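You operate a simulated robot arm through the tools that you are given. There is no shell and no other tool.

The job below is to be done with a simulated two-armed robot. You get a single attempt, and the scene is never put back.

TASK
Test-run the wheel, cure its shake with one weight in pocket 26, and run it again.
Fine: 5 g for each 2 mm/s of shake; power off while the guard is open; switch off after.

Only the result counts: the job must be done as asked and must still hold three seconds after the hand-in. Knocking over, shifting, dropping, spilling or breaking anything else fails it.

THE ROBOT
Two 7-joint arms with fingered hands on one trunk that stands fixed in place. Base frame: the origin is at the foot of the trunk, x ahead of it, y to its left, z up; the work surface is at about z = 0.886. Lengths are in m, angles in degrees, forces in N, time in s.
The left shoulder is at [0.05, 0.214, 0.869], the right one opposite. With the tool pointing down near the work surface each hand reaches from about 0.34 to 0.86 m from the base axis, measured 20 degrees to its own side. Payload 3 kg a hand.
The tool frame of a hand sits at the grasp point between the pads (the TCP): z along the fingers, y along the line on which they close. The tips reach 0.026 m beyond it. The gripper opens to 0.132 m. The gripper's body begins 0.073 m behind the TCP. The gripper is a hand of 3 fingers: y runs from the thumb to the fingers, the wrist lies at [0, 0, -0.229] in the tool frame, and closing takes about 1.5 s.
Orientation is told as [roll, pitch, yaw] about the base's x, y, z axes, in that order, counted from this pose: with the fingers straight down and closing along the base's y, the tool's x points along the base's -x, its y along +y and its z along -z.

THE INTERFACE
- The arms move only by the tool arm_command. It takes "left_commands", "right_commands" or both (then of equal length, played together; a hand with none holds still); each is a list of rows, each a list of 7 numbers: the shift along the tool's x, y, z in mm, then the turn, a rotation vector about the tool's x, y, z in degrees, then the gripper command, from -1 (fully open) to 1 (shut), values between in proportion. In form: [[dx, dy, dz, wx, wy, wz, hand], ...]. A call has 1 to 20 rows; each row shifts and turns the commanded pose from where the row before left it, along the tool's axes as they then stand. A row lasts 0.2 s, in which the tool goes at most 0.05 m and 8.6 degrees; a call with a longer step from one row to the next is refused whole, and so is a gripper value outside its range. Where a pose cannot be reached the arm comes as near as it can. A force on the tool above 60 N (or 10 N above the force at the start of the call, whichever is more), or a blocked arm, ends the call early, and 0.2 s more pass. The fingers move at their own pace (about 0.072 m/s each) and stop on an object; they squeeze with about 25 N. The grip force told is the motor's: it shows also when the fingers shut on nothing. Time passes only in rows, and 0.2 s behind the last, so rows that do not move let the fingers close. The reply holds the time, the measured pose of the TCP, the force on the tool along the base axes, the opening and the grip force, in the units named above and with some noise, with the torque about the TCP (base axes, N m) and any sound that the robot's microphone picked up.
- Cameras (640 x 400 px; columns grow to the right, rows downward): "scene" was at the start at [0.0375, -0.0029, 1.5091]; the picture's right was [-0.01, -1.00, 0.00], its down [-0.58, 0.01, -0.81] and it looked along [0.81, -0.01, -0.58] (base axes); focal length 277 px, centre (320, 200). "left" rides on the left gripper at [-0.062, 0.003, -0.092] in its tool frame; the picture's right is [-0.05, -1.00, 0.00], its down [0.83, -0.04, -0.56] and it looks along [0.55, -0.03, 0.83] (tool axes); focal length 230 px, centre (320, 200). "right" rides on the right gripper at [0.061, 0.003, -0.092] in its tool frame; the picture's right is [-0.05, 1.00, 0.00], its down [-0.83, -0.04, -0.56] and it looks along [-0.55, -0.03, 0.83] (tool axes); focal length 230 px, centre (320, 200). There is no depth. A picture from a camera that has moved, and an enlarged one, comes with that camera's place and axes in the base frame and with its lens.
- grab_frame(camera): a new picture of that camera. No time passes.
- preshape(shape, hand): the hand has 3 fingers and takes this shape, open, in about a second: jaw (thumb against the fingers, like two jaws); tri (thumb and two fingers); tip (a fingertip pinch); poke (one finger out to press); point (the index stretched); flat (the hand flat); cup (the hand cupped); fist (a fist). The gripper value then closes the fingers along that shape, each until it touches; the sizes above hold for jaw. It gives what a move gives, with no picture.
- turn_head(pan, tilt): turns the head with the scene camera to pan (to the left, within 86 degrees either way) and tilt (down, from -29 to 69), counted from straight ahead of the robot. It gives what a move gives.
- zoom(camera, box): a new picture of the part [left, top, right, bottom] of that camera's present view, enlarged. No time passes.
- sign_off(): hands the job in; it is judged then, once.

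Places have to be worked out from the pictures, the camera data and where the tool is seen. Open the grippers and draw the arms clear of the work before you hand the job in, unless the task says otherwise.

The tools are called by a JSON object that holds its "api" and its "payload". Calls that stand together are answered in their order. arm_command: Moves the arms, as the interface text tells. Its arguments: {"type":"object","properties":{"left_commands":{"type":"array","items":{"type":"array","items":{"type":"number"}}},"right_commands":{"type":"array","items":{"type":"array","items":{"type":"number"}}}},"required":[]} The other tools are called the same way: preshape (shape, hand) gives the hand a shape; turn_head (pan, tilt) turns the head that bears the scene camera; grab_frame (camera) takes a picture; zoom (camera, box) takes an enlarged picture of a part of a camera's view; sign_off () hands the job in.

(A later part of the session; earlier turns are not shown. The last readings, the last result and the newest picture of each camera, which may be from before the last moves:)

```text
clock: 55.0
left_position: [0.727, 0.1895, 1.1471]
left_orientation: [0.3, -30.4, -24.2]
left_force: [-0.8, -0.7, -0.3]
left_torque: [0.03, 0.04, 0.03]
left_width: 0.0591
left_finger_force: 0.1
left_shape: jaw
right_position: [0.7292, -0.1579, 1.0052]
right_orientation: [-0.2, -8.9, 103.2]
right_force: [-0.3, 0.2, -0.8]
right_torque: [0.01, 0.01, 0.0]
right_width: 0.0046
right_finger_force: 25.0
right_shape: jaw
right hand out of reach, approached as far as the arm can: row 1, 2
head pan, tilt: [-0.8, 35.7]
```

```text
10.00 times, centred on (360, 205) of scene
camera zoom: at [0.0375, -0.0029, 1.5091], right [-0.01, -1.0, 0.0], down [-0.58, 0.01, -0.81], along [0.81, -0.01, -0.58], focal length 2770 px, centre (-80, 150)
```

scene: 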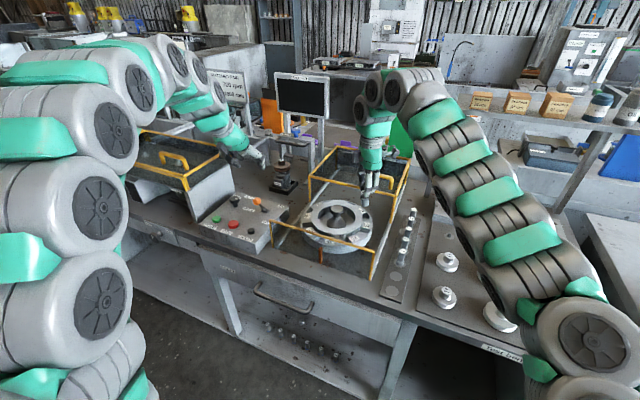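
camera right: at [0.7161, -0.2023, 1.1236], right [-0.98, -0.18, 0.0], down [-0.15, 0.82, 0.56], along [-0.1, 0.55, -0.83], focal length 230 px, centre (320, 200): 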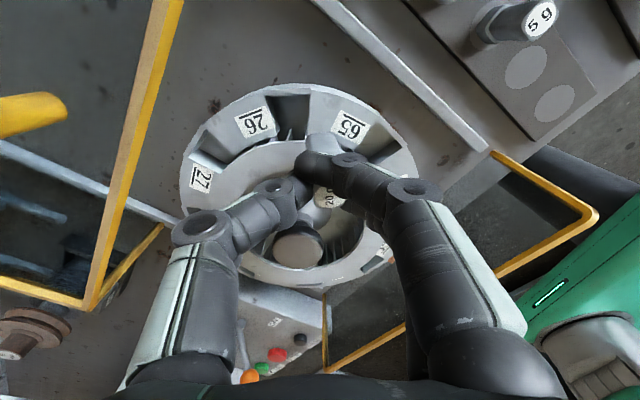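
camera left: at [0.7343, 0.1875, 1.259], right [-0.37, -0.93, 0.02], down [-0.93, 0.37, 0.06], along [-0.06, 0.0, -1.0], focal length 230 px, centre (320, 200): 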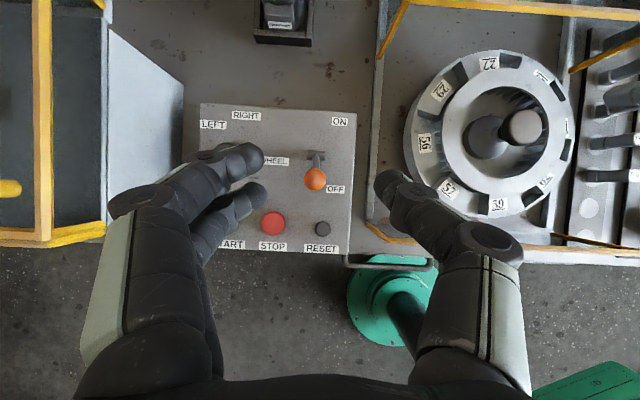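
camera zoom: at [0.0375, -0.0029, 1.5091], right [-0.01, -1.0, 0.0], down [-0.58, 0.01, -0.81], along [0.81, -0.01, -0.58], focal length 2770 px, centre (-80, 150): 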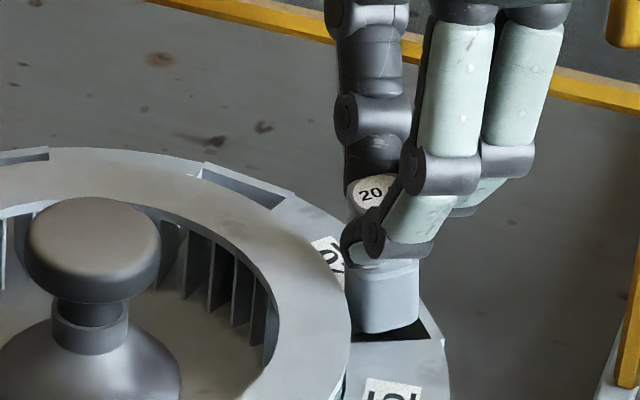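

It's a wrist-turn limit rather than distance. I ease the hand's yaw back about 6°, which the pocket's slack allows, while making the last few millimetres of shift.

{"api": "arm_command", "payload": {"right_commands": [[0, 0, -3, 0, 0, 4, 1], [2.5, -2, 0, 0, 0, 2, 1], [2.5, -2, 0, 0, 0, 0, 1], [0, 0, 0, 0, 0, 0, 1]]}}

{"api": "zoom", "payload": {"camera": "right", "box": [240, 90, 400, 210]}}

{"api": "zoom", "payload": {"camera": "scene", "box": [340, 185, 380, 225]}}

```text
clock: 56.0
left_position: [0.7265, 0.1892, 1.148]
left_orientation: [0.3, -30.4, -24.3]
left_force: [-0.9, -0.5, -0.7]
left_torque: [0.0, 0.0, -0.01]
left_width: 0.0588
left_finger_force: 0.1
left_shape: jaw
right_position: [0.7345, -0.1621, 1.0078]
right_orientation: [0.9, -8.9, 97.4]
right_force: [-0.6, 0.7, -0.2]
right_torque: [-0.01, 0.0, -0.03]
right_width: 0.0047
right_finger_force: 24.9
right_shape: jaw
head pan, tilt: [-0.8, 35.7]
```

```text
3.33 times, centred on (320, 150) of right
camera zoom: at [0.7422, -0.237, 1.0898], right [-1.0, -0.08, 0.02], down [-0.04, 0.73, 0.68], along [-0.07, 0.67, -0.74], focal length 767 px, centre (320, 367)
```

zoom: 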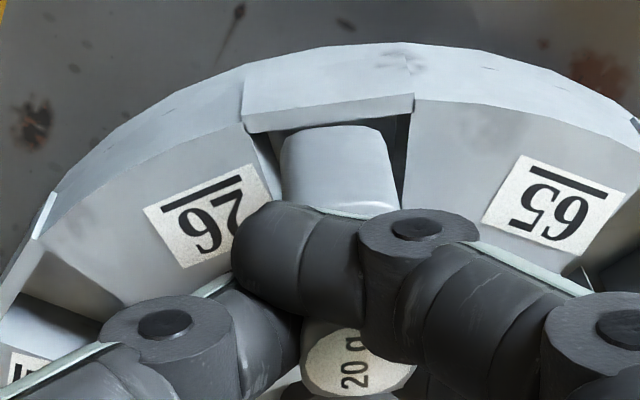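

```text
10.00 times, centred on (360, 205) of scene
camera zoom: at [0.0375, -0.0029, 1.5091], right [-0.01, -1.0, 0.0], down [-0.58, 0.01, -0.81], along [0.81, -0.01, -0.58], focal length 2770 px, centre (-80, 150)
```

zoom: 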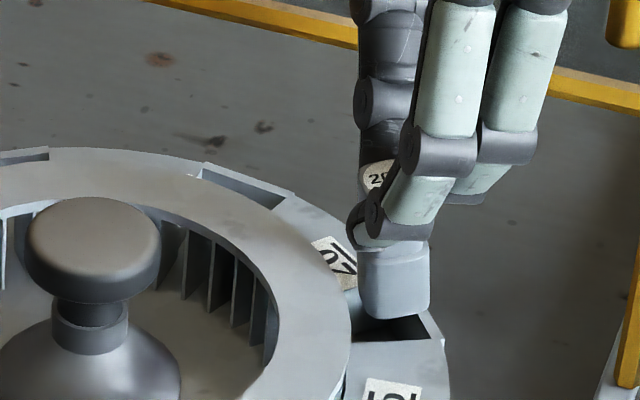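

The weight is now centred over the pocket with small gaps on every side. I lower it gently, straight down.

{"api": "arm_command", "payload": {"right_commands": [[-0.4, -1, 0, 0, 0, 0, 1], [0.6, 0, 4, 0, 0, 0, 1], [0.6, 0, 4, 0, 0, 0, 1], [0, 0, 0, 0, 0, 0, 1]]}}

{"api": "zoom", "payload": {"camera": "right", "box": [240, 90, 400, 210]}}

{"api": "zoom", "payload": {"camera": "scene", "box": [340, 185, 380, 225]}}

```text
clock: 57.0
left_position: [0.7265, 0.1898, 1.1475]
left_orientation: [0.3, -30.4, -24.2]
left_force: [-0.4, 0.8, -0.5]
left_torque: [0.03, 0.01, 0.01]
left_width: 0.0588
left_finger_force: 0.2
left_shape: jaw
right_position: [0.7345, -0.1622, 0.9998]
right_orientation: [0.9, -9.1, 97.5]
right_force: [-0.4, 5.3, 14.9]
right_torque: [0.16, 0.11, -0.05]
right_width: 0.005
right_finger_force: 25.3
right_shape: jaw
head pan, tilt: [-0.8, 35.7]
```

```text
3.33 times, centred on (320, 150) of right
camera zoom: at [0.7429, -0.2366, 1.082], right [-1.0, -0.08, 0.02], down [-0.04, 0.73, 0.68], along [-0.07, 0.67, -0.74], focal length 767 px, centre (320, 367)
```

zoom: 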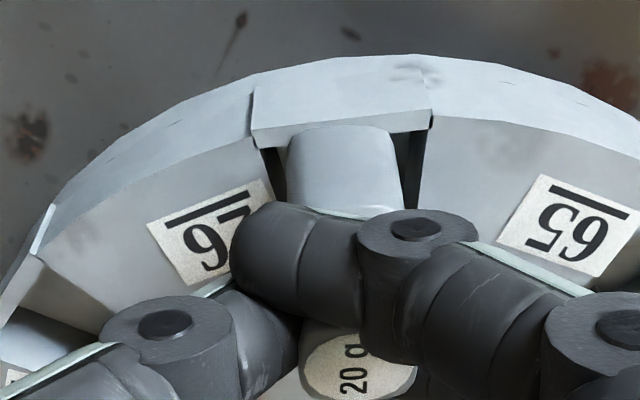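

```text
10.00 times, centred on (360, 205) of scene
camera zoom: at [0.0373, -0.0028, 1.5091], right [-0.01, -1.0, 0.0], down [-0.58, 0.01, -0.81], along [0.81, -0.01, -0.58], focal length 2770 px, centre (-80, 150)
```

zoom: 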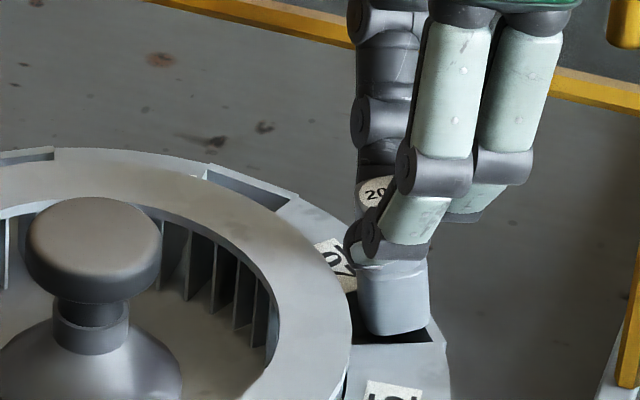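

It's still catching the outer wall edge. I lift 4 mm, move 3 mm inward, and lower again.

{"api": "arm_command", "payload": {"right_commands": [[-0.6, 0, -4, 0, 0, 0, 1], [-3, 0, -0.5, 0, 0, 0, 1], [0, 0, 0, 0, 0, 0, 1]]}}

{"api": "zoom", "payload": {"camera": "right", "box": [240, 90, 400, 210]}}

{"api": "zoom", "payload": {"camera": "scene", "box": [340, 185, 380, 225]}}

{"api": "zoom", "payload": {"camera": "left", "box": [480, 40, 640, 160]}}

```text
clock: 57.8
left_position: [0.7276, 0.1886, 1.148]
left_orientation: [0.2, -30.3, -24.3]
left_force: [0.3, 0.1, -0.5]
left_torque: [-0.01, 0.02, 0.02]
left_width: 0.059
left_finger_force: 0.2
left_shape: jaw
right_position: [0.7332, -0.1588, 1.0057]
right_orientation: [1.0, -9.1, 97.5]
right_force: [-0.5, 0.2, 0.6]
right_torque: [-0.01, 0.0, 0.01]
right_width: 0.0045
right_finger_force: 25.2
right_shape: jaw
head pan, tilt: [-0.8, 35.7]
```

```text
3.33 times, centred on (320, 150) of right
camera zoom: at [0.7418, -0.2333, 1.087], right [-1.0, -0.08, 0.02], down [-0.04, 0.73, 0.68], along [-0.07, 0.67, -0.74], focal length 767 px, centre (320, 367)
```

zoom: 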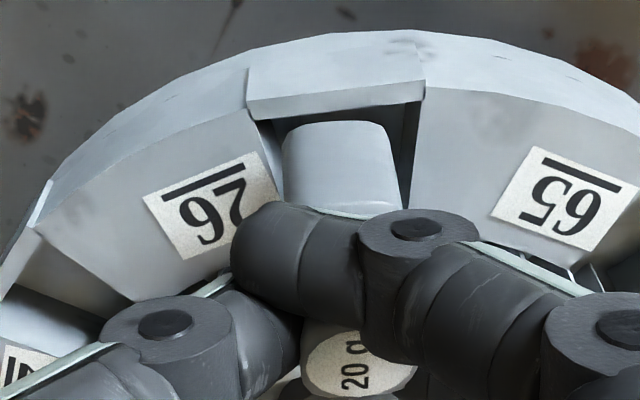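

```text
10.00 times, centred on (360, 205) of scene
camera zoom: at [0.0375, -0.0029, 1.5091], right [-0.01, -1.0, 0.0], down [-0.58, 0.01, -0.81], along [0.81, -0.01, -0.58], focal length 2770 px, centre (-80, 150)
```

zoom: 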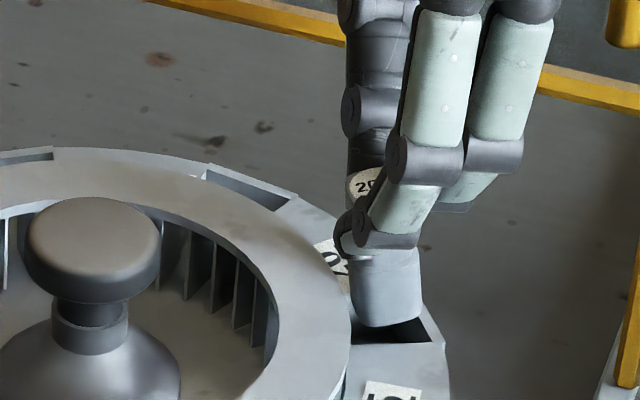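

```text
3.33 times, centred on (560, 100) of left
camera zoom: at [0.7342, 0.189, 1.2589], right [-0.37, -0.93, 0.02], down [-0.93, 0.37, 0.06], along [-0.06, 0.0, -1.0], focal length 767 px, centre (-480, 533)
```

zoom: 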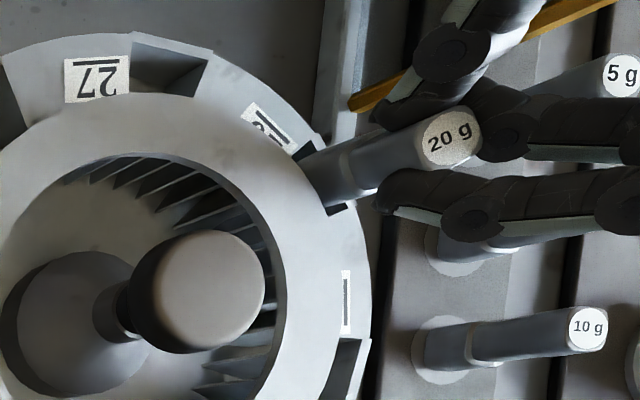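

The scene view still suggests the weight leans. I take closer looks from all three cameras to settle its tilt before going on.

{"api": "zoom", "payload": {"camera": "right", "box": [280, 110, 400, 230]}}

{"api": "zoom", "payload": {"camera": "scene", "box": [350, 190, 390, 220]}}

{"api": "zoom", "payload": {"camera": "left", "box": [550, 60, 640, 120]}}

```text
3.33 times, centred on (340, 170) of right
camera zoom: at [0.7418, -0.2333, 1.087], right [-1.0, -0.08, 0.02], down [-0.04, 0.73, 0.68], along [-0.07, 0.67, -0.74], focal length 767 px, centre (253, 300)
```

zoom: 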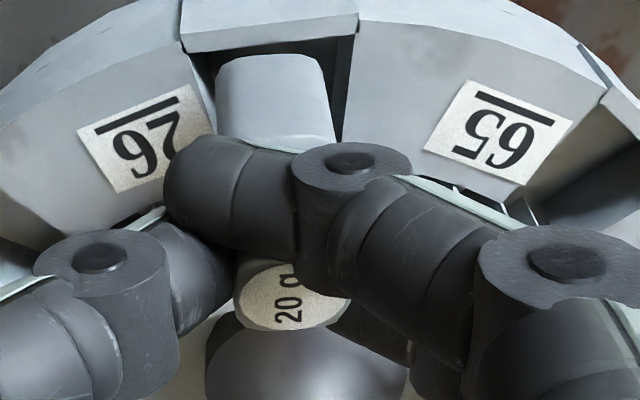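

```text
13.33 times, centred on (370, 205) of scene
camera zoom: at [0.0375, -0.0029, 1.5091], right [-0.01, -1.0, 0.0], down [-0.58, 0.01, -0.81], along [0.81, -0.01, -0.58], focal length 3694 px, centre (-347, 133)
```

zoom: 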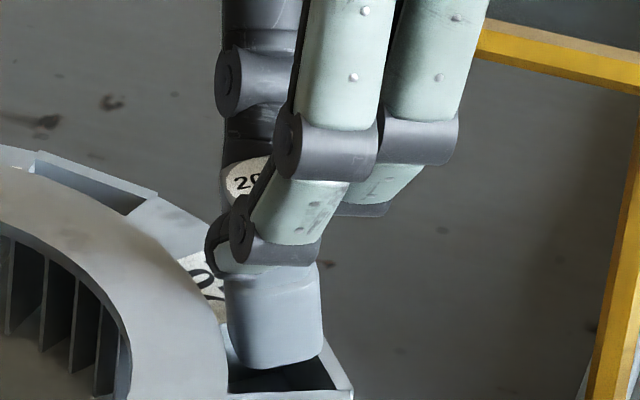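

```text
6.67 times, centred on (595, 90) of left
camera zoom: at [0.7342, 0.189, 1.2589], right [-0.37, -0.93, 0.02], down [-0.93, 0.37, 0.06], along [-0.06, 0.0, -1.0], focal length 1534 px, centre (-1513, 933)
```

zoom: 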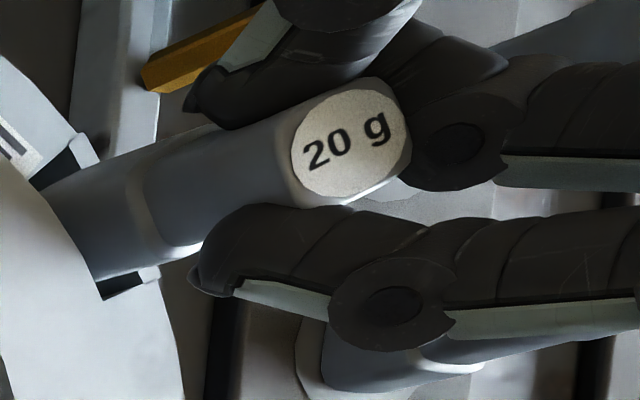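

The weight is still leaning about 9°, bottom outward. I lift a little and tilt the hand 8° more to bring it upright.

{"api": "arm_command", "payload": {"right_commands": [[-1, 0, -6, 0, 0, 0, 1], [0, 0, 0, 0, -4, 0, 1], [0, 0, 0, 0, -4, 0, 1], [0, 0, 0, 0, 0, 0, 1]]}}

{"api": "zoom", "payload": {"camera": "right", "box": [280, 110, 400, 230]}}

{"api": "zoom", "payload": {"camera": "scene", "box": [350, 190, 390, 220]}}

{"api": "zoom", "payload": {"camera": "left", "box": [550, 60, 640, 120]}}

```text
clock: 58.8
left_position: [0.7284, 0.1889, 1.1471]
left_orientation: [0.2, -30.3, -24.3]
left_force: [0.2, -0.3, 0.1]
left_torque: [-0.01, -0.02, 0.01]
left_width: 0.0587
left_finger_force: 0.1
left_shape: jaw
right_position: [0.7341, -0.1598, 1.0111]
right_orientation: [1.0, -17.0, 97.3]
right_force: [-0.1, 0.0, -0.1]
right_torque: [-0.03, 0.03, -0.03]
right_width: 0.0047
right_finger_force: 25.3
right_shape: jaw
head pan, tilt: [-0.8, 35.7]
```

```text
3.33 times, centred on (340, 170) of right
camera zoom: at [0.7433, -0.244, 1.082], right [-1.0, -0.08, 0.03], down [-0.03, 0.63, 0.77], along [-0.08, 0.77, -0.63], focal length 767 px, centre (253, 300)
```

zoom: 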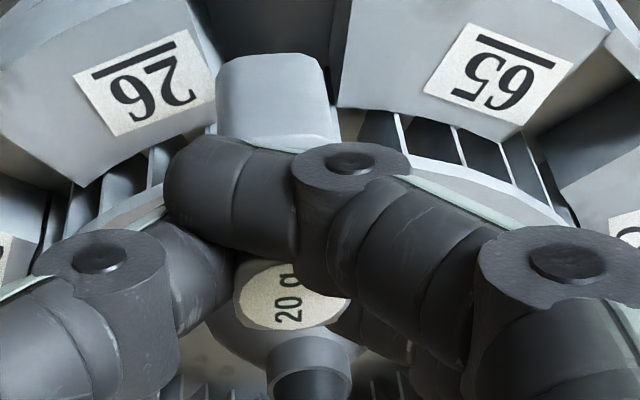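

```text
13.33 times, centred on (370, 205) of scene
camera zoom: at [0.0375, -0.0029, 1.5091], right [-0.01, -1.0, 0.0], down [-0.58, 0.01, -0.81], along [0.81, -0.01, -0.58], focal length 3694 px, centre (-347, 133)
```

zoom: 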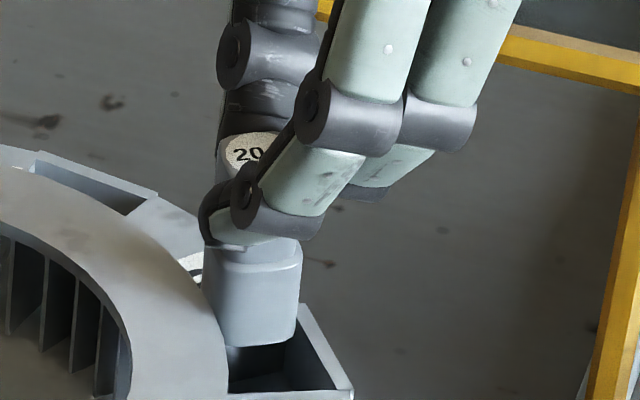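

```text
6.67 times, centred on (595, 90) of left
camera zoom: at [0.7341, 0.189, 1.2588], right [-0.37, -0.93, 0.02], down [-0.93, 0.37, 0.06], along [-0.06, 0.0, -1.0], focal length 1534 px, centre (-1513, 933)
```

zoom: 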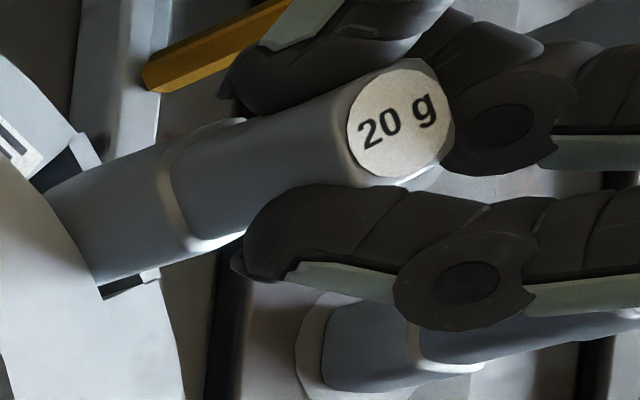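

The weight is now nearly upright. I take a wider view to see pocket 26's corners relative to it.

{"api": "zoom", "payload": {"camera": "right", "box": [220, 50, 440, 200]}}

{"api": "zoom", "payload": {"camera": "scene", "box": [340, 190, 390, 230]}}

```text
2.67 times, centred on (330, 125) of right
camera zoom: at [0.7433, -0.244, 1.082], right [-1.0, -0.08, 0.03], down [-0.03, 0.63, 0.77], along [-0.08, 0.77, -0.63], focal length 614 px, centre (293, 400)
```

zoom: 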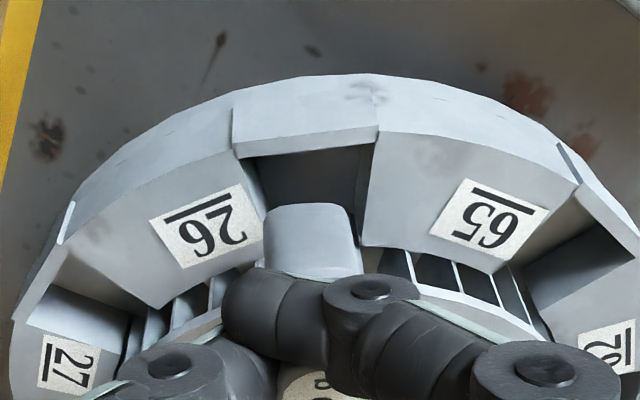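

```text
10.00 times, centred on (365, 210) of scene
camera zoom: at [0.0375, -0.0029, 1.5091], right [-0.01, -1.0, 0.0], down [-0.58, 0.01, -0.81], along [0.81, -0.01, -0.58], focal length 2770 px, centre (-130, 100)
```

zoom: 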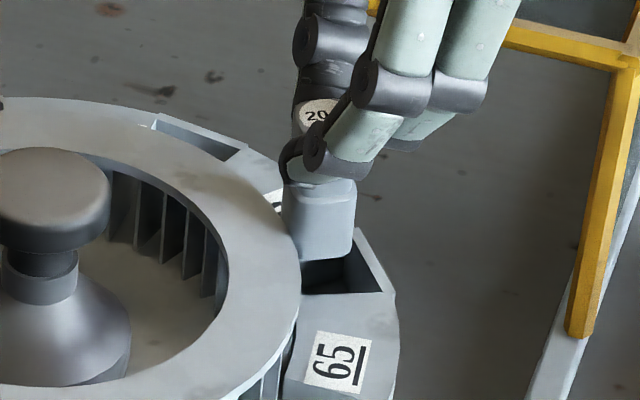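

I shift the weight about 5 mm outward and lower it carefully in small steps.

{"api": "arm_command", "payload": {"right_commands": [[4.8, 1, -1.5, 0, 0, -2, 1], [1.2, 0, 3.8, 0, 0, -1, 1], [1.2, 0, 3.8, 0, 0, 0, 1], [0, 0, 0, 0, 0, 0, 1]]}}

{"api": "zoom", "payload": {"camera": "right", "box": [220, 50, 440, 200]}}

{"api": "zoom", "payload": {"camera": "scene", "box": [340, 190, 390, 230]}}

```text
clock: 59.8
left_position: [0.7275, 0.1895, 1.1465]
left_orientation: [0.4, -30.4, -24.3]
left_force: [0.3, 0.3, 0.6]
left_torque: [0.01, 0.03, 0.01]
left_width: 0.0589
left_finger_force: 0.0
left_shape: jaw
right_position: [0.7333, -0.1651, 1.0022]
right_orientation: [0.1, -16.9, 100.4]
right_force: [-0.4, 0.2, -0.5]
right_torque: [-0.01, -0.01, 0.02]
right_width: 0.0046
right_finger_force: 24.9
right_shape: jaw
head pan, tilt: [-0.8, 35.7]
```

```text
2.67 times, centred on (330, 125) of right
camera zoom: at [0.7455, -0.2491, 1.0733], right [-0.99, -0.13, 0.02], down [-0.07, 0.63, 0.77], along [-0.11, 0.77, -0.63], focal length 614 px, centre (293, 400)
```

zoom: 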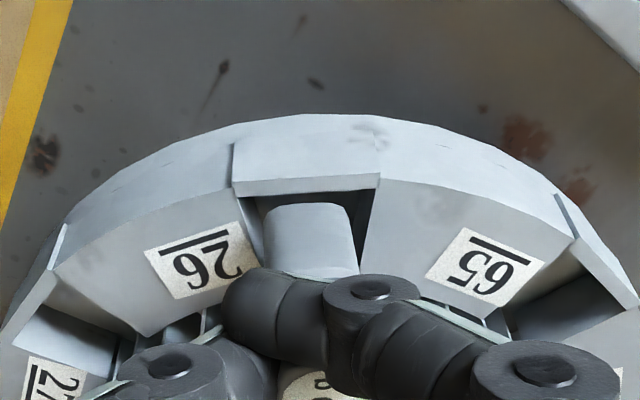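

```text
10.00 times, centred on (365, 210) of scene
camera zoom: at [0.0375, -0.0029, 1.5091], right [-0.01, -1.0, 0.0], down [-0.58, 0.01, -0.81], along [0.81, -0.01, -0.58], focal length 2770 px, centre (-130, 100)
```

zoom: 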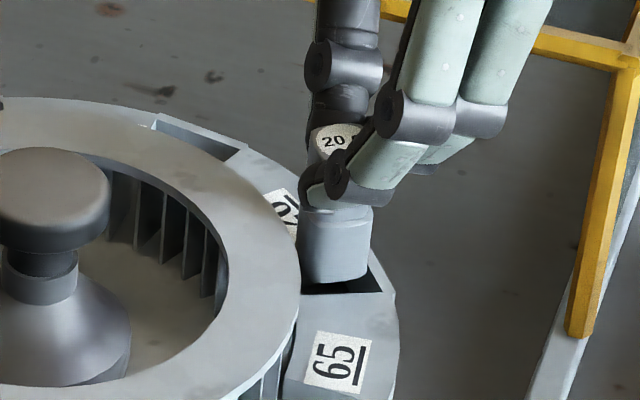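

The weight's foot now sits inside the pocket's outline with no contact force. I continue lowering.

{"api": "arm_command", "payload": {"right_commands": [[1.2, 0, 3.8, 0, 0, 0, 1], [1.2, 0, 3.8, 0, 0, 0, 1], [0, 0, 0, 0, 0, 0, 1]]}}

{"api": "zoom", "payload": {"camera": "right", "box": [220, 50, 440, 200]}}

{"api": "zoom", "payload": {"camera": "scene", "box": [340, 190, 390, 230]}}

```text
clock: 60.6
left_position: [0.7264, 0.1897, 1.147]
left_orientation: [0.2, -30.4, -24.1]
left_force: [0.2, 0.1, 0.0]
left_torque: [0.01, 0.0, 0.01]
left_width: 0.0588
left_finger_force: 0.1
left_shape: jaw
right_position: [0.734, -0.1646, 0.9945]
right_orientation: [0.0, -17.0, 100.4]
right_force: [0.1, 0.5, -0.3]
right_torque: [-0.01, 0.02, 0.0]
right_width: 0.0048
right_finger_force: 24.7
right_shape: jaw
head pan, tilt: [-0.8, 35.7]
```

```text
2.67 times, centred on (330, 125) of right
camera zoom: at [0.746, -0.2484, 1.0657], right [-0.99, -0.13, 0.02], down [-0.07, 0.63, 0.77], along [-0.11, 0.77, -0.63], focal length 614 px, centre (293, 400)
```

zoom: 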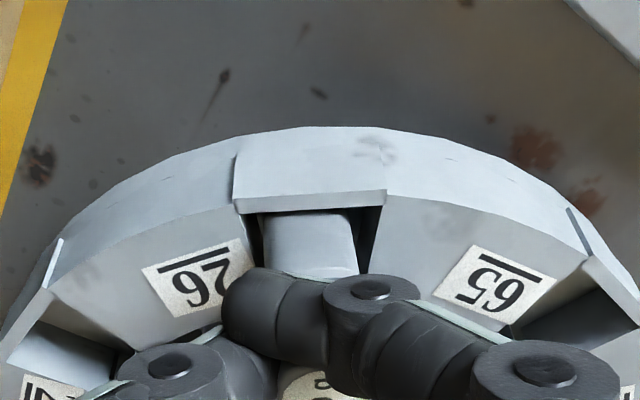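

```text
10.00 times, centred on (365, 210) of scene
camera zoom: at [0.0375, -0.0029, 1.5091], right [-0.01, -1.0, 0.0], down [-0.58, 0.01, -0.81], along [0.81, -0.01, -0.58], focal length 2770 px, centre (-130, 100)
```

zoom: 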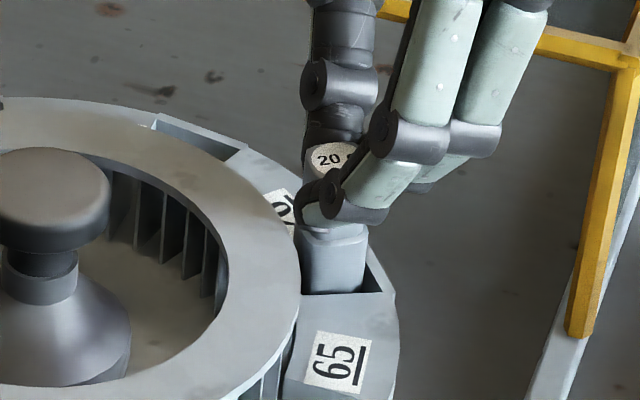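

It is entering the pocket freely. I keep lowering until I feel the floor.

{"api": "arm_command", "payload": {"right_commands": [[1.2, 0, 3.8, 0, 0, 0, 1], [1.2, 0, 3.8, 0, 0, 0, 1], [0.6, 0, 1.9, 0, 0, 0, 1], [0, 0, 0, 0, 0, 0, 1]]}}

{"api": "zoom", "payload": {"camera": "right", "box": [220, 80, 440, 230]}}

{"api": "zoom", "payload": {"camera": "scene", "box": [340, 190, 390, 230]}}

```text
clock: 61.6
left_position: [0.7289, 0.191, 1.147]
left_orientation: [0.3, -30.4, -24.1]
left_force: [0.0, 0.1, -0.4]
left_torque: [-0.02, -0.01, -0.01]
left_width: 0.059
left_finger_force: 0.0
left_shape: jaw
right_position: [0.7329, -0.1645, 0.9845]
right_orientation: [0.0, -17.0, 100.4]
right_force: [-0.3, 0.2, -0.6]
right_torque: [0.01, 0.02, -0.01]
right_width: 0.0048
right_finger_force: 24.5
right_shape: jaw
head pan, tilt: [-0.8, 35.7]
```

```text
2.67 times, centred on (330, 155) of right
camera zoom: at [0.7455, -0.2493, 1.0554], right [-0.99, -0.13, 0.02], down [-0.07, 0.63, 0.77], along [-0.11, 0.77, -0.63], focal length 614 px, centre (293, 320)
```

zoom: 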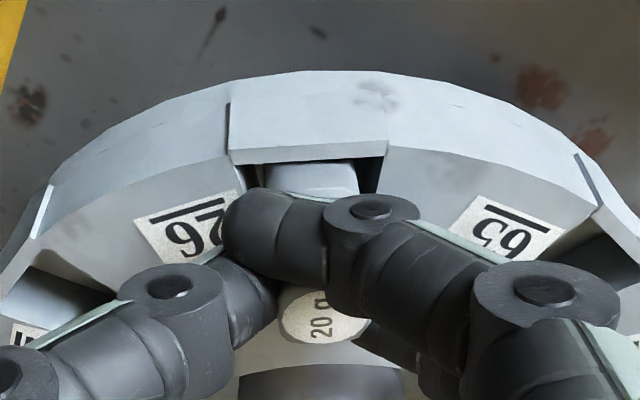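

```text
10.00 times, centred on (365, 210) of scene
camera zoom: at [0.0375, -0.0029, 1.5091], right [-0.01, -1.0, 0.0], down [-0.58, 0.01, -0.81], along [0.81, -0.01, -0.58], focal length 2770 px, centre (-130, 100)
```

zoom: 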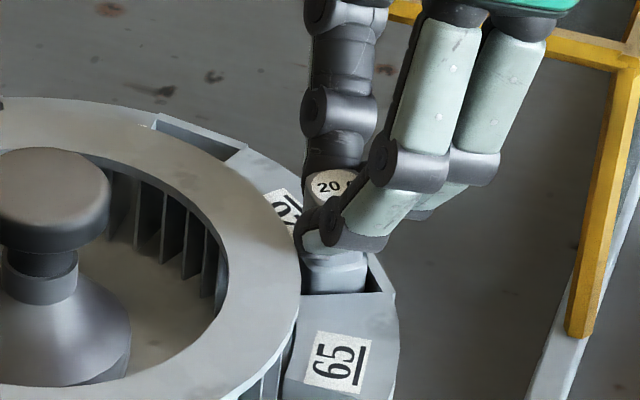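

Still no contact. I keep lowering in small steps.

{"api": "arm_command", "payload": {"right_commands": [[0.9, 0, 2.9, 0, 0, 0, 1], [0.9, 0, 2.9, 0, 0, 0, 1], [0, 0, 0, 0, 0, 0, 1]]}}

{"api": "zoom", "payload": {"camera": "scene", "box": [340, 190, 390, 230]}}

{"api": "zoom", "payload": {"camera": "right", "box": [220, 80, 440, 230]}}

```text
clock: 62.4
left_position: [0.7261, 0.1895, 1.1479]
left_orientation: [0.3, -30.3, -24.2]
left_force: [0.6, 0.4, 0.2]
left_torque: [0.0, 0.0, 0.05]
left_width: 0.0588
left_finger_force: 0.2
left_shape: jaw
right_position: [0.7335, -0.1655, 0.9789]
right_orientation: [-0.1, -17.0, 100.4]
right_force: [0.7, -3.0, 27.2]
right_torque: [0.16, 0.21, -0.03]
right_width: 0.0053
right_finger_force: 24.9
right_shape: jaw
head pan, tilt: [-0.8, 35.7]
```

```text
10.00 times, centred on (365, 210) of scene
camera zoom: at [0.0371, -0.0029, 1.5091], right [-0.01, -1.0, 0.0], down [-0.58, 0.01, -0.81], along [0.81, -0.01, -0.58], focal length 2770 px, centre (-130, 100)
```

zoom: 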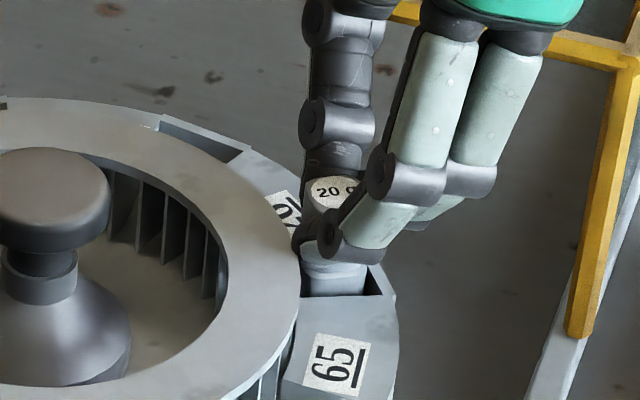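

```text
2.67 times, centred on (330, 155) of right
camera zoom: at [0.7458, -0.2494, 1.0503], right [-0.99, -0.13, 0.01], down [-0.07, 0.63, 0.77], along [-0.11, 0.77, -0.63], focal length 614 px, centre (293, 320)
```

zoom: 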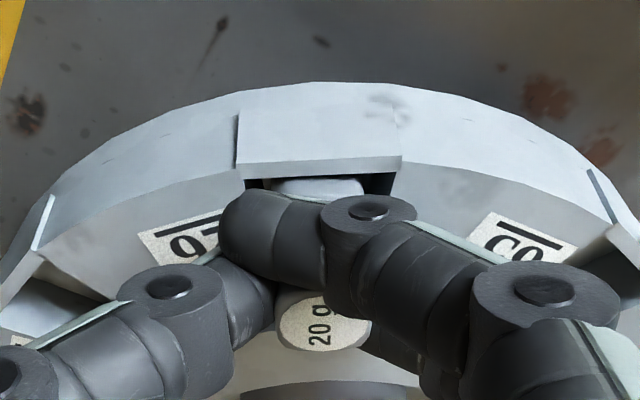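

27 N upward: the weight has reached the pocket floor. I relieve the pressure slightly and open the fingers.

{"api": "arm_command", "payload": {"right_commands": [[-0.6, 0, -1.9, 0, 0, 0, 1], [0, 0, 0, 0, 0, 0, 0.5], [0, 0, 0, 0, 0, 0, 0.4], [0, 0, 0, 0, 0, 0, 0.4]]}}

{"api": "zoom", "payload": {"camera": "scene", "box": [340, 190, 390, 230]}}

{"api": "zoom", "payload": {"camera": "right", "box": [220, 80, 440, 230]}}

{"api": "zoom", "payload": {"camera": "left", "box": [480, 40, 640, 160]}}

```text
clock: 63.4
left_position: [0.7266, 0.1899, 1.1475]
left_orientation: [0.2, -30.4, -24.3]
left_force: [-0.4, 0.3, -0.3]
left_torque: [0.0, 0.01, 0.03]
left_width: 0.0589
left_finger_force: 0.0
left_shape: jaw
right_position: [0.7342, -0.1642, 0.9807]
right_orientation: [0.0, -17.0, 100.3]
right_force: [-0.6, 0.7, 2.4]
right_torque: [-0.02, 0.07, -0.01]
right_width: 0.0404
right_finger_force: 0.1
right_shape: jaw
head pan, tilt: [-0.8, 35.7]
```

```text
10.00 times, centred on (365, 210) of scene
camera zoom: at [0.0374, -0.0029, 1.5091], right [-0.01, -1.0, 0.0], down [-0.58, 0.01, -0.81], along [0.81, -0.01, -0.58], focal length 2770 px, centre (-130, 100)
```

zoom: 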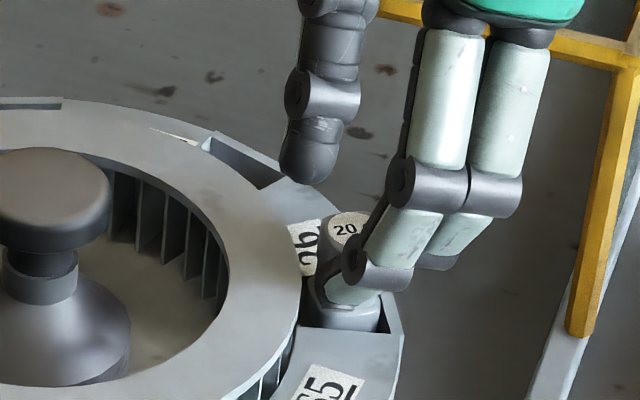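

```text
2.67 times, centred on (330, 155) of right
camera zoom: at [0.7457, -0.2495, 1.0512], right [-0.99, -0.13, 0.02], down [-0.07, 0.63, 0.77], along [-0.11, 0.77, -0.63], focal length 614 px, centre (293, 320)
```

zoom: 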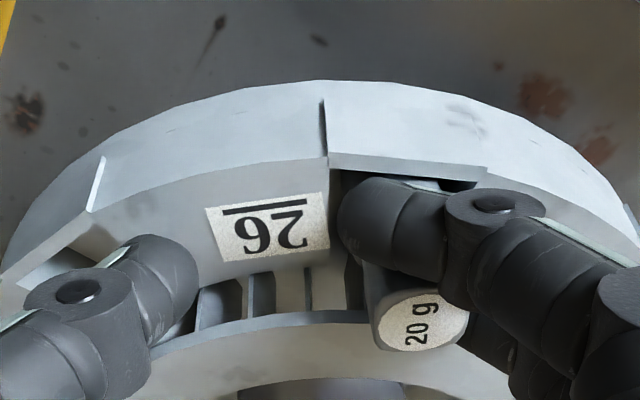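

```text
3.33 times, centred on (560, 100) of left
camera zoom: at [0.7341, 0.1891, 1.2589], right [-0.37, -0.93, 0.02], down [-0.93, 0.37, 0.06], along [-0.06, 0.0, -1.0], focal length 767 px, centre (-480, 533)
```

zoom: 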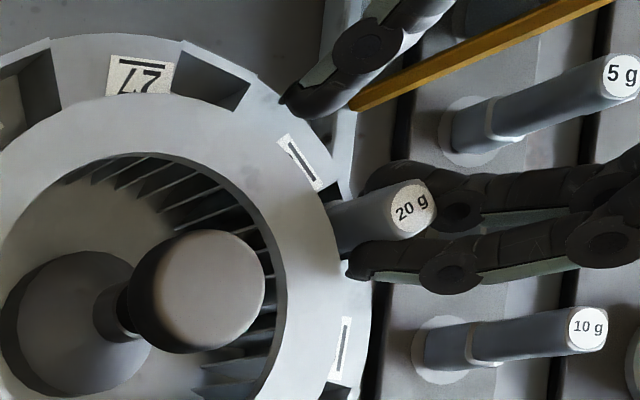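

The wheel turned slightly as the fingers opened, and the weight stays standing in pocket 26. I slide the fingers off the weight, then rise straight up.

{"api": "arm_command", "payload": {"right_commands": [[0, 4, 0, 0, 0, 0, 0.4], [0, 4, 0, 0, 0, 0, 0.4], [0, 0, 0, 0, 0, 0, 0.4]]}}

{"api": "zoom", "payload": {"camera": "scene", "box": [340, 190, 390, 230]}}

{"api": "zoom", "payload": {"camera": "right", "box": [220, 80, 440, 230]}}

```text
clock: 64.2
left_position: [0.7271, 0.1899, 1.1471]
left_orientation: [0.3, -30.4, -24.3]
left_force: [0.1, 0.0, 0.9]
left_torque: [-0.01, 0.05, -0.02]
left_width: 0.0592
left_finger_force: 0.1
left_shape: jaw
right_position: [0.7264, -0.1649, 0.981]
right_orientation: [0.1, -17.0, 100.4]
right_force: [0.1, 0.0, 0.4]
right_torque: [-0.01, 0.02, 0.0]
right_width: 0.0411
right_finger_force: 0.0
right_shape: jaw
head pan, tilt: [-0.8, 35.7]
```

```text
10.00 times, centred on (365, 210) of scene
camera zoom: at [0.0375, -0.0029, 1.5091], right [-0.01, -1.0, 0.0], down [-0.58, 0.01, -0.81], along [0.81, -0.01, -0.58], focal length 2770 px, centre (-130, 100)
```

zoom: 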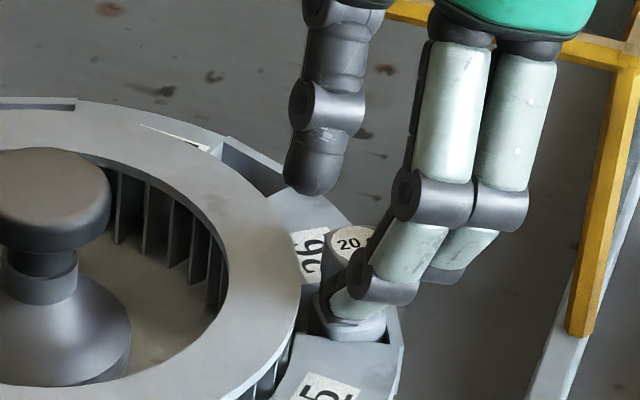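

```text
2.67 times, centred on (330, 155) of right
camera zoom: at [0.7388, -0.25, 1.0515], right [-0.99, -0.13, 0.02], down [-0.07, 0.63, 0.77], along [-0.11, 0.77, -0.63], focal length 614 px, centre (293, 320)
```

zoom: 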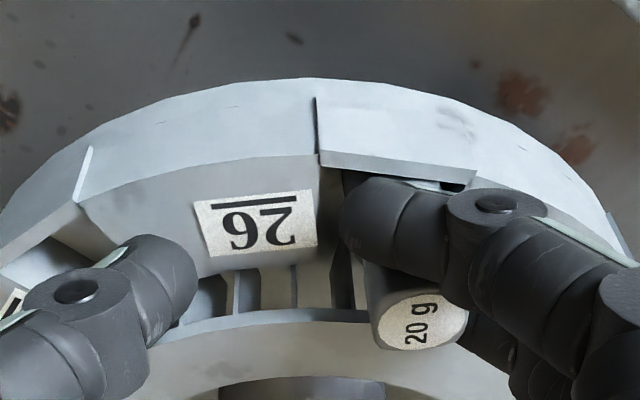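

The near finger still lies alongside the weight. I lift straight up by a few millimetres and watch that the weight stays.

{"api": "arm_command", "payload": {"right_commands": [[-1.5, 0, -4.8, 0, 0, 0, 0.4], [-1.5, 0, -4.8, 0, 0, 0, 0.4], [0, 0, 0, 0, 0, 0, 0.4]]}}

{"api": "zoom", "payload": {"camera": "scene", "box": [340, 190, 390, 230]}}

{"api": "zoom", "payload": {"camera": "right", "box": [220, 80, 440, 230]}}

```text
clock: 65.0
left_position: [0.7274, 0.1888, 1.1481]
left_orientation: [0.3, -30.4, -24.3]
left_force: [0.1, -0.5, 0.2]
left_torque: [0.0, 0.0, 0.02]
left_width: 0.059
left_finger_force: 0.0
left_shape: jaw
right_position: [0.7263, -0.1663, 0.9919]
right_orientation: [0.1, -17.1, 100.4]
right_force: [0.0, 0.3, -0.8]
right_torque: [0.0, 0.01, -0.02]
right_width: 0.0411
right_finger_force: 0.0
right_shape: jaw
head pan, tilt: [-0.8, 35.7]
```

```text
10.00 times, centred on (365, 210) of scene
camera zoom: at [0.0375, -0.0029, 1.5091], right [-0.01, -1.0, 0.0], down [-0.58, 0.01, -0.81], along [0.81, -0.01, -0.58], focal length 2770 px, centre (-130, 100)
```

zoom: 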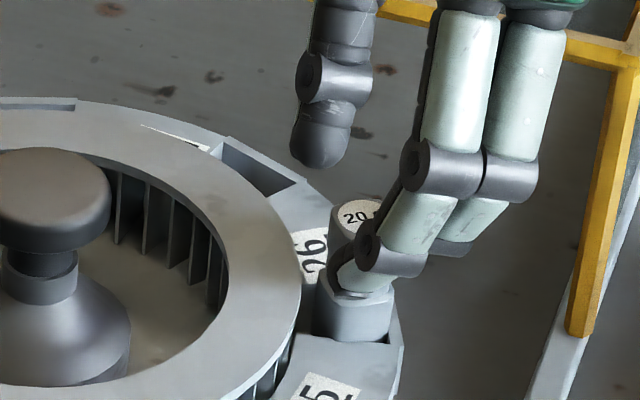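

```text
2.67 times, centred on (330, 155) of right
camera zoom: at [0.7386, -0.2512, 1.0626], right [-0.99, -0.13, 0.02], down [-0.07, 0.63, 0.77], along [-0.11, 0.77, -0.63], focal length 614 px, centre (293, 320)
```

zoom: 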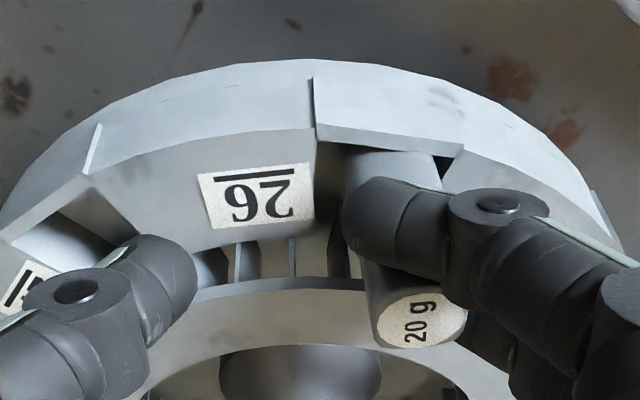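

The weight came up a little with the hand: a fingertip is caught in its waist groove. I set it back down on the pocket floor and open the hand wider so the fingers swing clear of the groove.

{"api": "arm_command", "payload": {"right_commands": [[1.5, 0, 4.8, 0, 0, 0, 0.4], [1.5, 0, 4.8, 0, 0, 0, 0.4], [0.3, 0, 1, 0, 0, 0, 0.4], [0, 0, 0, 0, 0, 0, 0.1], [0, 0, 0, 0, 0, 0, -0.1], [0, 0, 0, 0, 0, 0, -0.1]]}}

{"api": "zoom", "payload": {"camera": "scene", "box": [335, 190, 395, 240]}}

{"api": "zoom", "payload": {"camera": "right", "box": [220, 80, 440, 230]}}

```text
clock: 66.4
left_position: [0.7271, 0.1896, 1.1476]
left_orientation: [0.3, -30.4, -24.2]
left_force: [-1.3, 0.1, -0.4]
left_torque: [-0.01, -0.02, -0.03]
left_width: 0.0589
left_finger_force: 0.1
left_shape: jaw
right_position: [0.7254, -0.1672, 0.9801]
right_orientation: [0.1, -17.0, 100.3]
right_force: [-0.1, -0.2, 0.5]
right_torque: [0.01, 0.0, -0.03]
right_width: 0.0719
right_finger_force: 0.0
right_shape: jaw
head pan, tilt: [-0.8, 35.7]
```

```text
8.00 times, centred on (365, 215) of scene
camera zoom: at [0.0375, -0.0029, 1.5091], right [-0.01, -1.0, 0.0], down [-0.58, 0.01, -0.81], along [0.81, -0.01, -0.58], focal length 2216 px, centre (-40, 80)
```

zoom: 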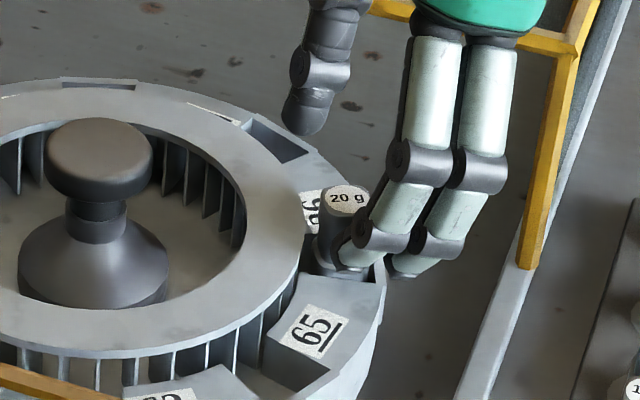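

```text
2.67 times, centred on (330, 155) of right
camera zoom: at [0.7376, -0.2513, 1.0508], right [-0.99, -0.13, 0.02], down [-0.07, 0.63, 0.77], along [-0.11, 0.77, -0.63], focal length 614 px, centre (293, 320)
```

zoom: 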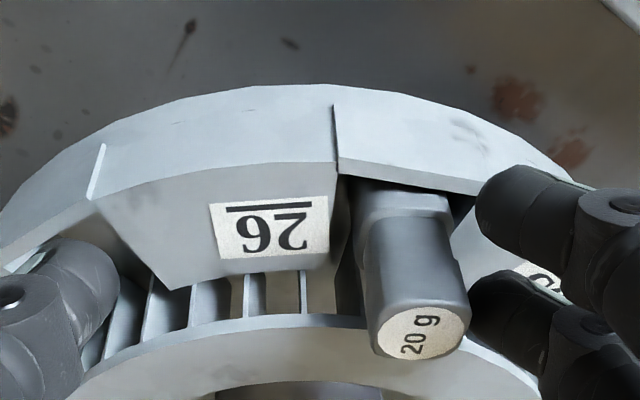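

The fingers are now clear and the 20 g weight stands in pocket 26. I raise the hand straight up.

{"api": "arm_command", "payload": {"right_commands": [[0, 3, 0, 0, 0, 0, -0.2], [-2.9, 0, -9.6, 0, 0, 0, -0.2], [-5.8, 0, -19.2, 0, 0, 0, -0.2], [-8.7, 0, -28, 0, 0, 0, -0.2], [0, 0, 0, 0, 0, 0, -0.2]]}}

{"api": "zoom", "payload": {"camera": "scene", "box": [315, 185, 395, 245]}}

{"api": "zoom", "payload": {"camera": "right", "box": [220, 50, 440, 200]}}

{"api": "zoom", "payload": {"camera": "left", "box": [400, 40, 640, 240]}}

```text
clock: 67.6
left_position: [0.7277, 0.189, 1.1459]
left_orientation: [0.3, -30.4, -24.1]
left_force: [0.5, -0.1, 0.4]
left_torque: [0.01, -0.02, 0.0]
left_width: 0.0589
left_finger_force: 0.0
left_shape: jaw
right_position: [0.72, -0.1663, 1.0414]
right_orientation: [0.1, -17.0, 100.4]
right_force: [-0.3, 0.1, 0.5]
right_torque: [0.02, -0.01, -0.02]
right_width: 0.0786
right_finger_force: 0.0
right_shape: jaw
head pan, tilt: [-0.8, 35.7]
```

```text
6.67 times, centred on (355, 215) of scene
camera zoom: at [0.0375, -0.0029, 1.5091], right [-0.01, -1.0, 0.0], down [-0.58, 0.01, -0.81], along [0.81, -0.01, -0.58], focal length 1847 px, centre (87, 100)
```

zoom: 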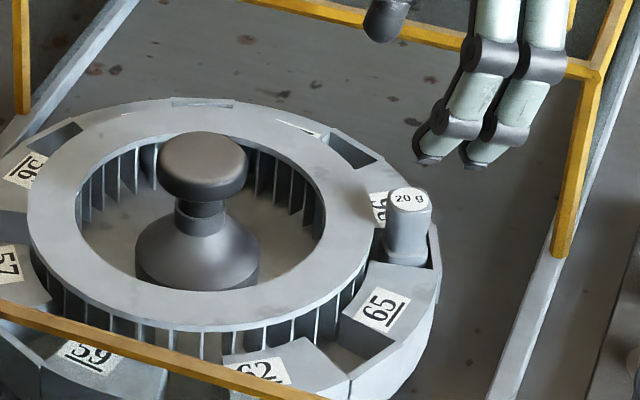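

```text
2.67 times, centred on (330, 125) of right
camera zoom: at [0.7337, -0.2507, 1.113], right [-0.99, -0.13, 0.02], down [-0.07, 0.63, 0.77], along [-0.11, 0.77, -0.63], focal length 614 px, centre (293, 400)
```

zoom: 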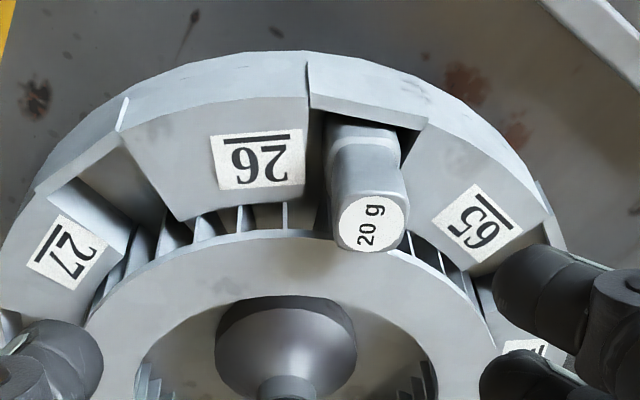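

```text
2.00 times, centred on (520, 140) of left
camera zoom: at [0.7341, 0.189, 1.2588], right [-0.37, -0.93, 0.02], down [-0.93, 0.37, 0.06], along [-0.06, 0.0, -1.0], focal length 460 px, centre (-80, 320)
```

zoom: 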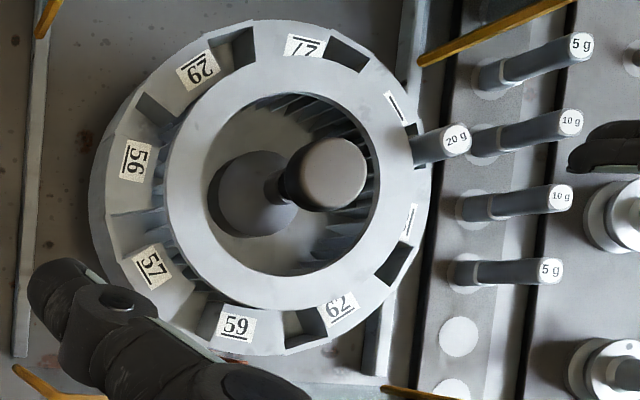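

The 20 g weight is seated beside the "26" plate in its pocket, its top (≈0.98) lower than the guard's bars. Next I close the guard: raise the right hand and bring it back to the handle orientation.

{"api": "arm_command", "payload": {"right_commands": [[-8.8, 0, -28.7, 0, 0, 0, 0.3], [-8.8, 0, -28.7, 0, 0, 0, 0.4], [0, 0, 0, 0, 8.5, 0, 0.4], [0, 0, 0, 0, 8.5, 0, 0.4], [0, 0, 0, 0, 0, 7, 0.4], [0, 0, 0, 0, 0, 7, 0.4], [0, 0, 0, 0, 0, 7, 0.4], [0, 0, 0, 0, 0, 7, 0.4], [0, 0, 0, 0, 0, 7, 0.4], [0, 0, 0, 7.5, 0, 0, 0.4], [0, 0, 0, 7.5, 0, 0, 0.4], [0, 0, 0, 7.5, 0, 0, 0.4], [0, 0, 0, 7.5, 0, 0, 0.4], [0, 0, 0, 0, 0, 0, 0.4]]}}

{"api": "grab_frame", "payload": {"camera": "scene"}}

{"api": "grab_frame", "payload": {"camera": "right"}}

```text
clock: 70.6
left_position: [0.7278, 0.1898, 1.1467]
left_orientation: [0.2, -30.3, -24.2]
left_force: [0.2, 0.2, -0.1]
left_torque: [0.02, 0.0, -0.04]
left_width: 0.0589
left_finger_force: 0.0
left_shape: jaw
right_position: [0.701, -0.151, 1.0823]
right_orientation: [-30.0, 0.0, 65.4]
right_force: [0.3, -0.3, 0.0]
right_torque: [-0.01, 0.01, -0.03]
right_width: 0.0397
right_finger_force: 0.0
right_shape: jaw
right hand out of reach, approached as far as the arm can: row 1, 2, 3
head pan, tilt: [-0.8, 35.7]
```

```text
taken
```

scene: 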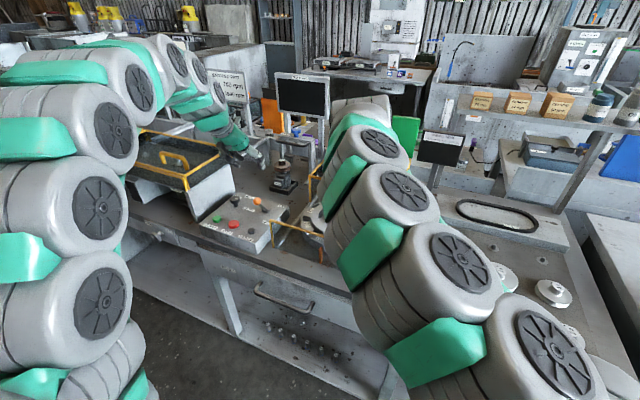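

```text
taken
camera right: at [0.6302, -0.186, 1.1617], right [-0.77, 0.41, -0.5], down [0.13, 0.86, 0.5], along [0.63, 0.32, -0.71], focal length 230 px, centre (320, 200)
```

right: 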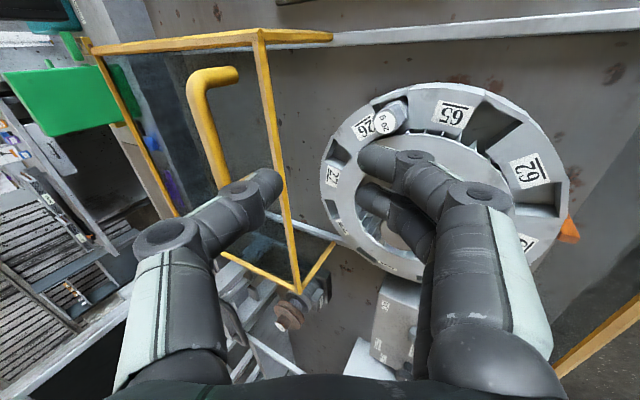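

The right arm's elbow has swung to a different posture and hides the scene view. I check its position with the left camera before moving.

{"api": "grab_frame", "payload": {"camera": "left"}}

{"api": "turn_head", "payload": {"pan": -20, "tilt": 50}}

{"api": "grab_frame", "payload": {"camera": "scene"}}

```text
taken
camera left: at [0.7341, 0.1891, 1.2588], right [-0.37, -0.93, 0.02], down [-0.93, 0.37, 0.06], along [-0.06, 0.0, -1.0], focal length 230 px, centre (320, 200)
```

left: 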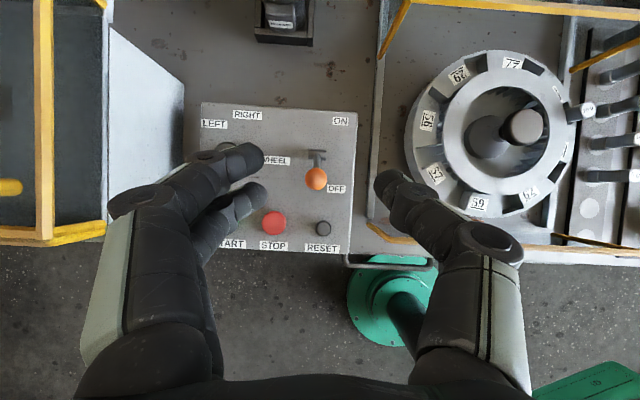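

```text
clock: 71.4
left_position: [0.7277, 0.1892, 1.1466]
left_orientation: [0.3, -30.4, -24.3]
left_force: [-0.2, 1.9, -0.4]
left_torque: [0.01, 0.03, 0.02]
left_width: 0.0589
left_finger_force: 0.1
left_shape: jaw
right_position: [0.7005, -0.1517, 1.0826]
right_orientation: [-29.8, 0.0, 65.5]
right_force: [-0.2, -0.3, -0.8]
right_torque: [0.02, 0.01, 0.01]
right_width: 0.0398
right_finger_force: 0.0
right_shape: jaw
head pan, tilt: [-20.0, 50.0]
```

```text
taken
```

scene: 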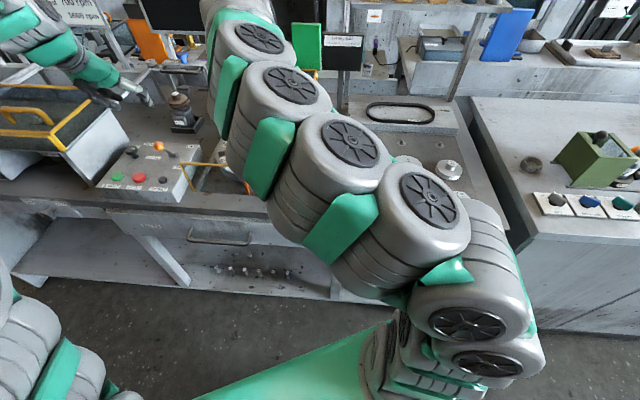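

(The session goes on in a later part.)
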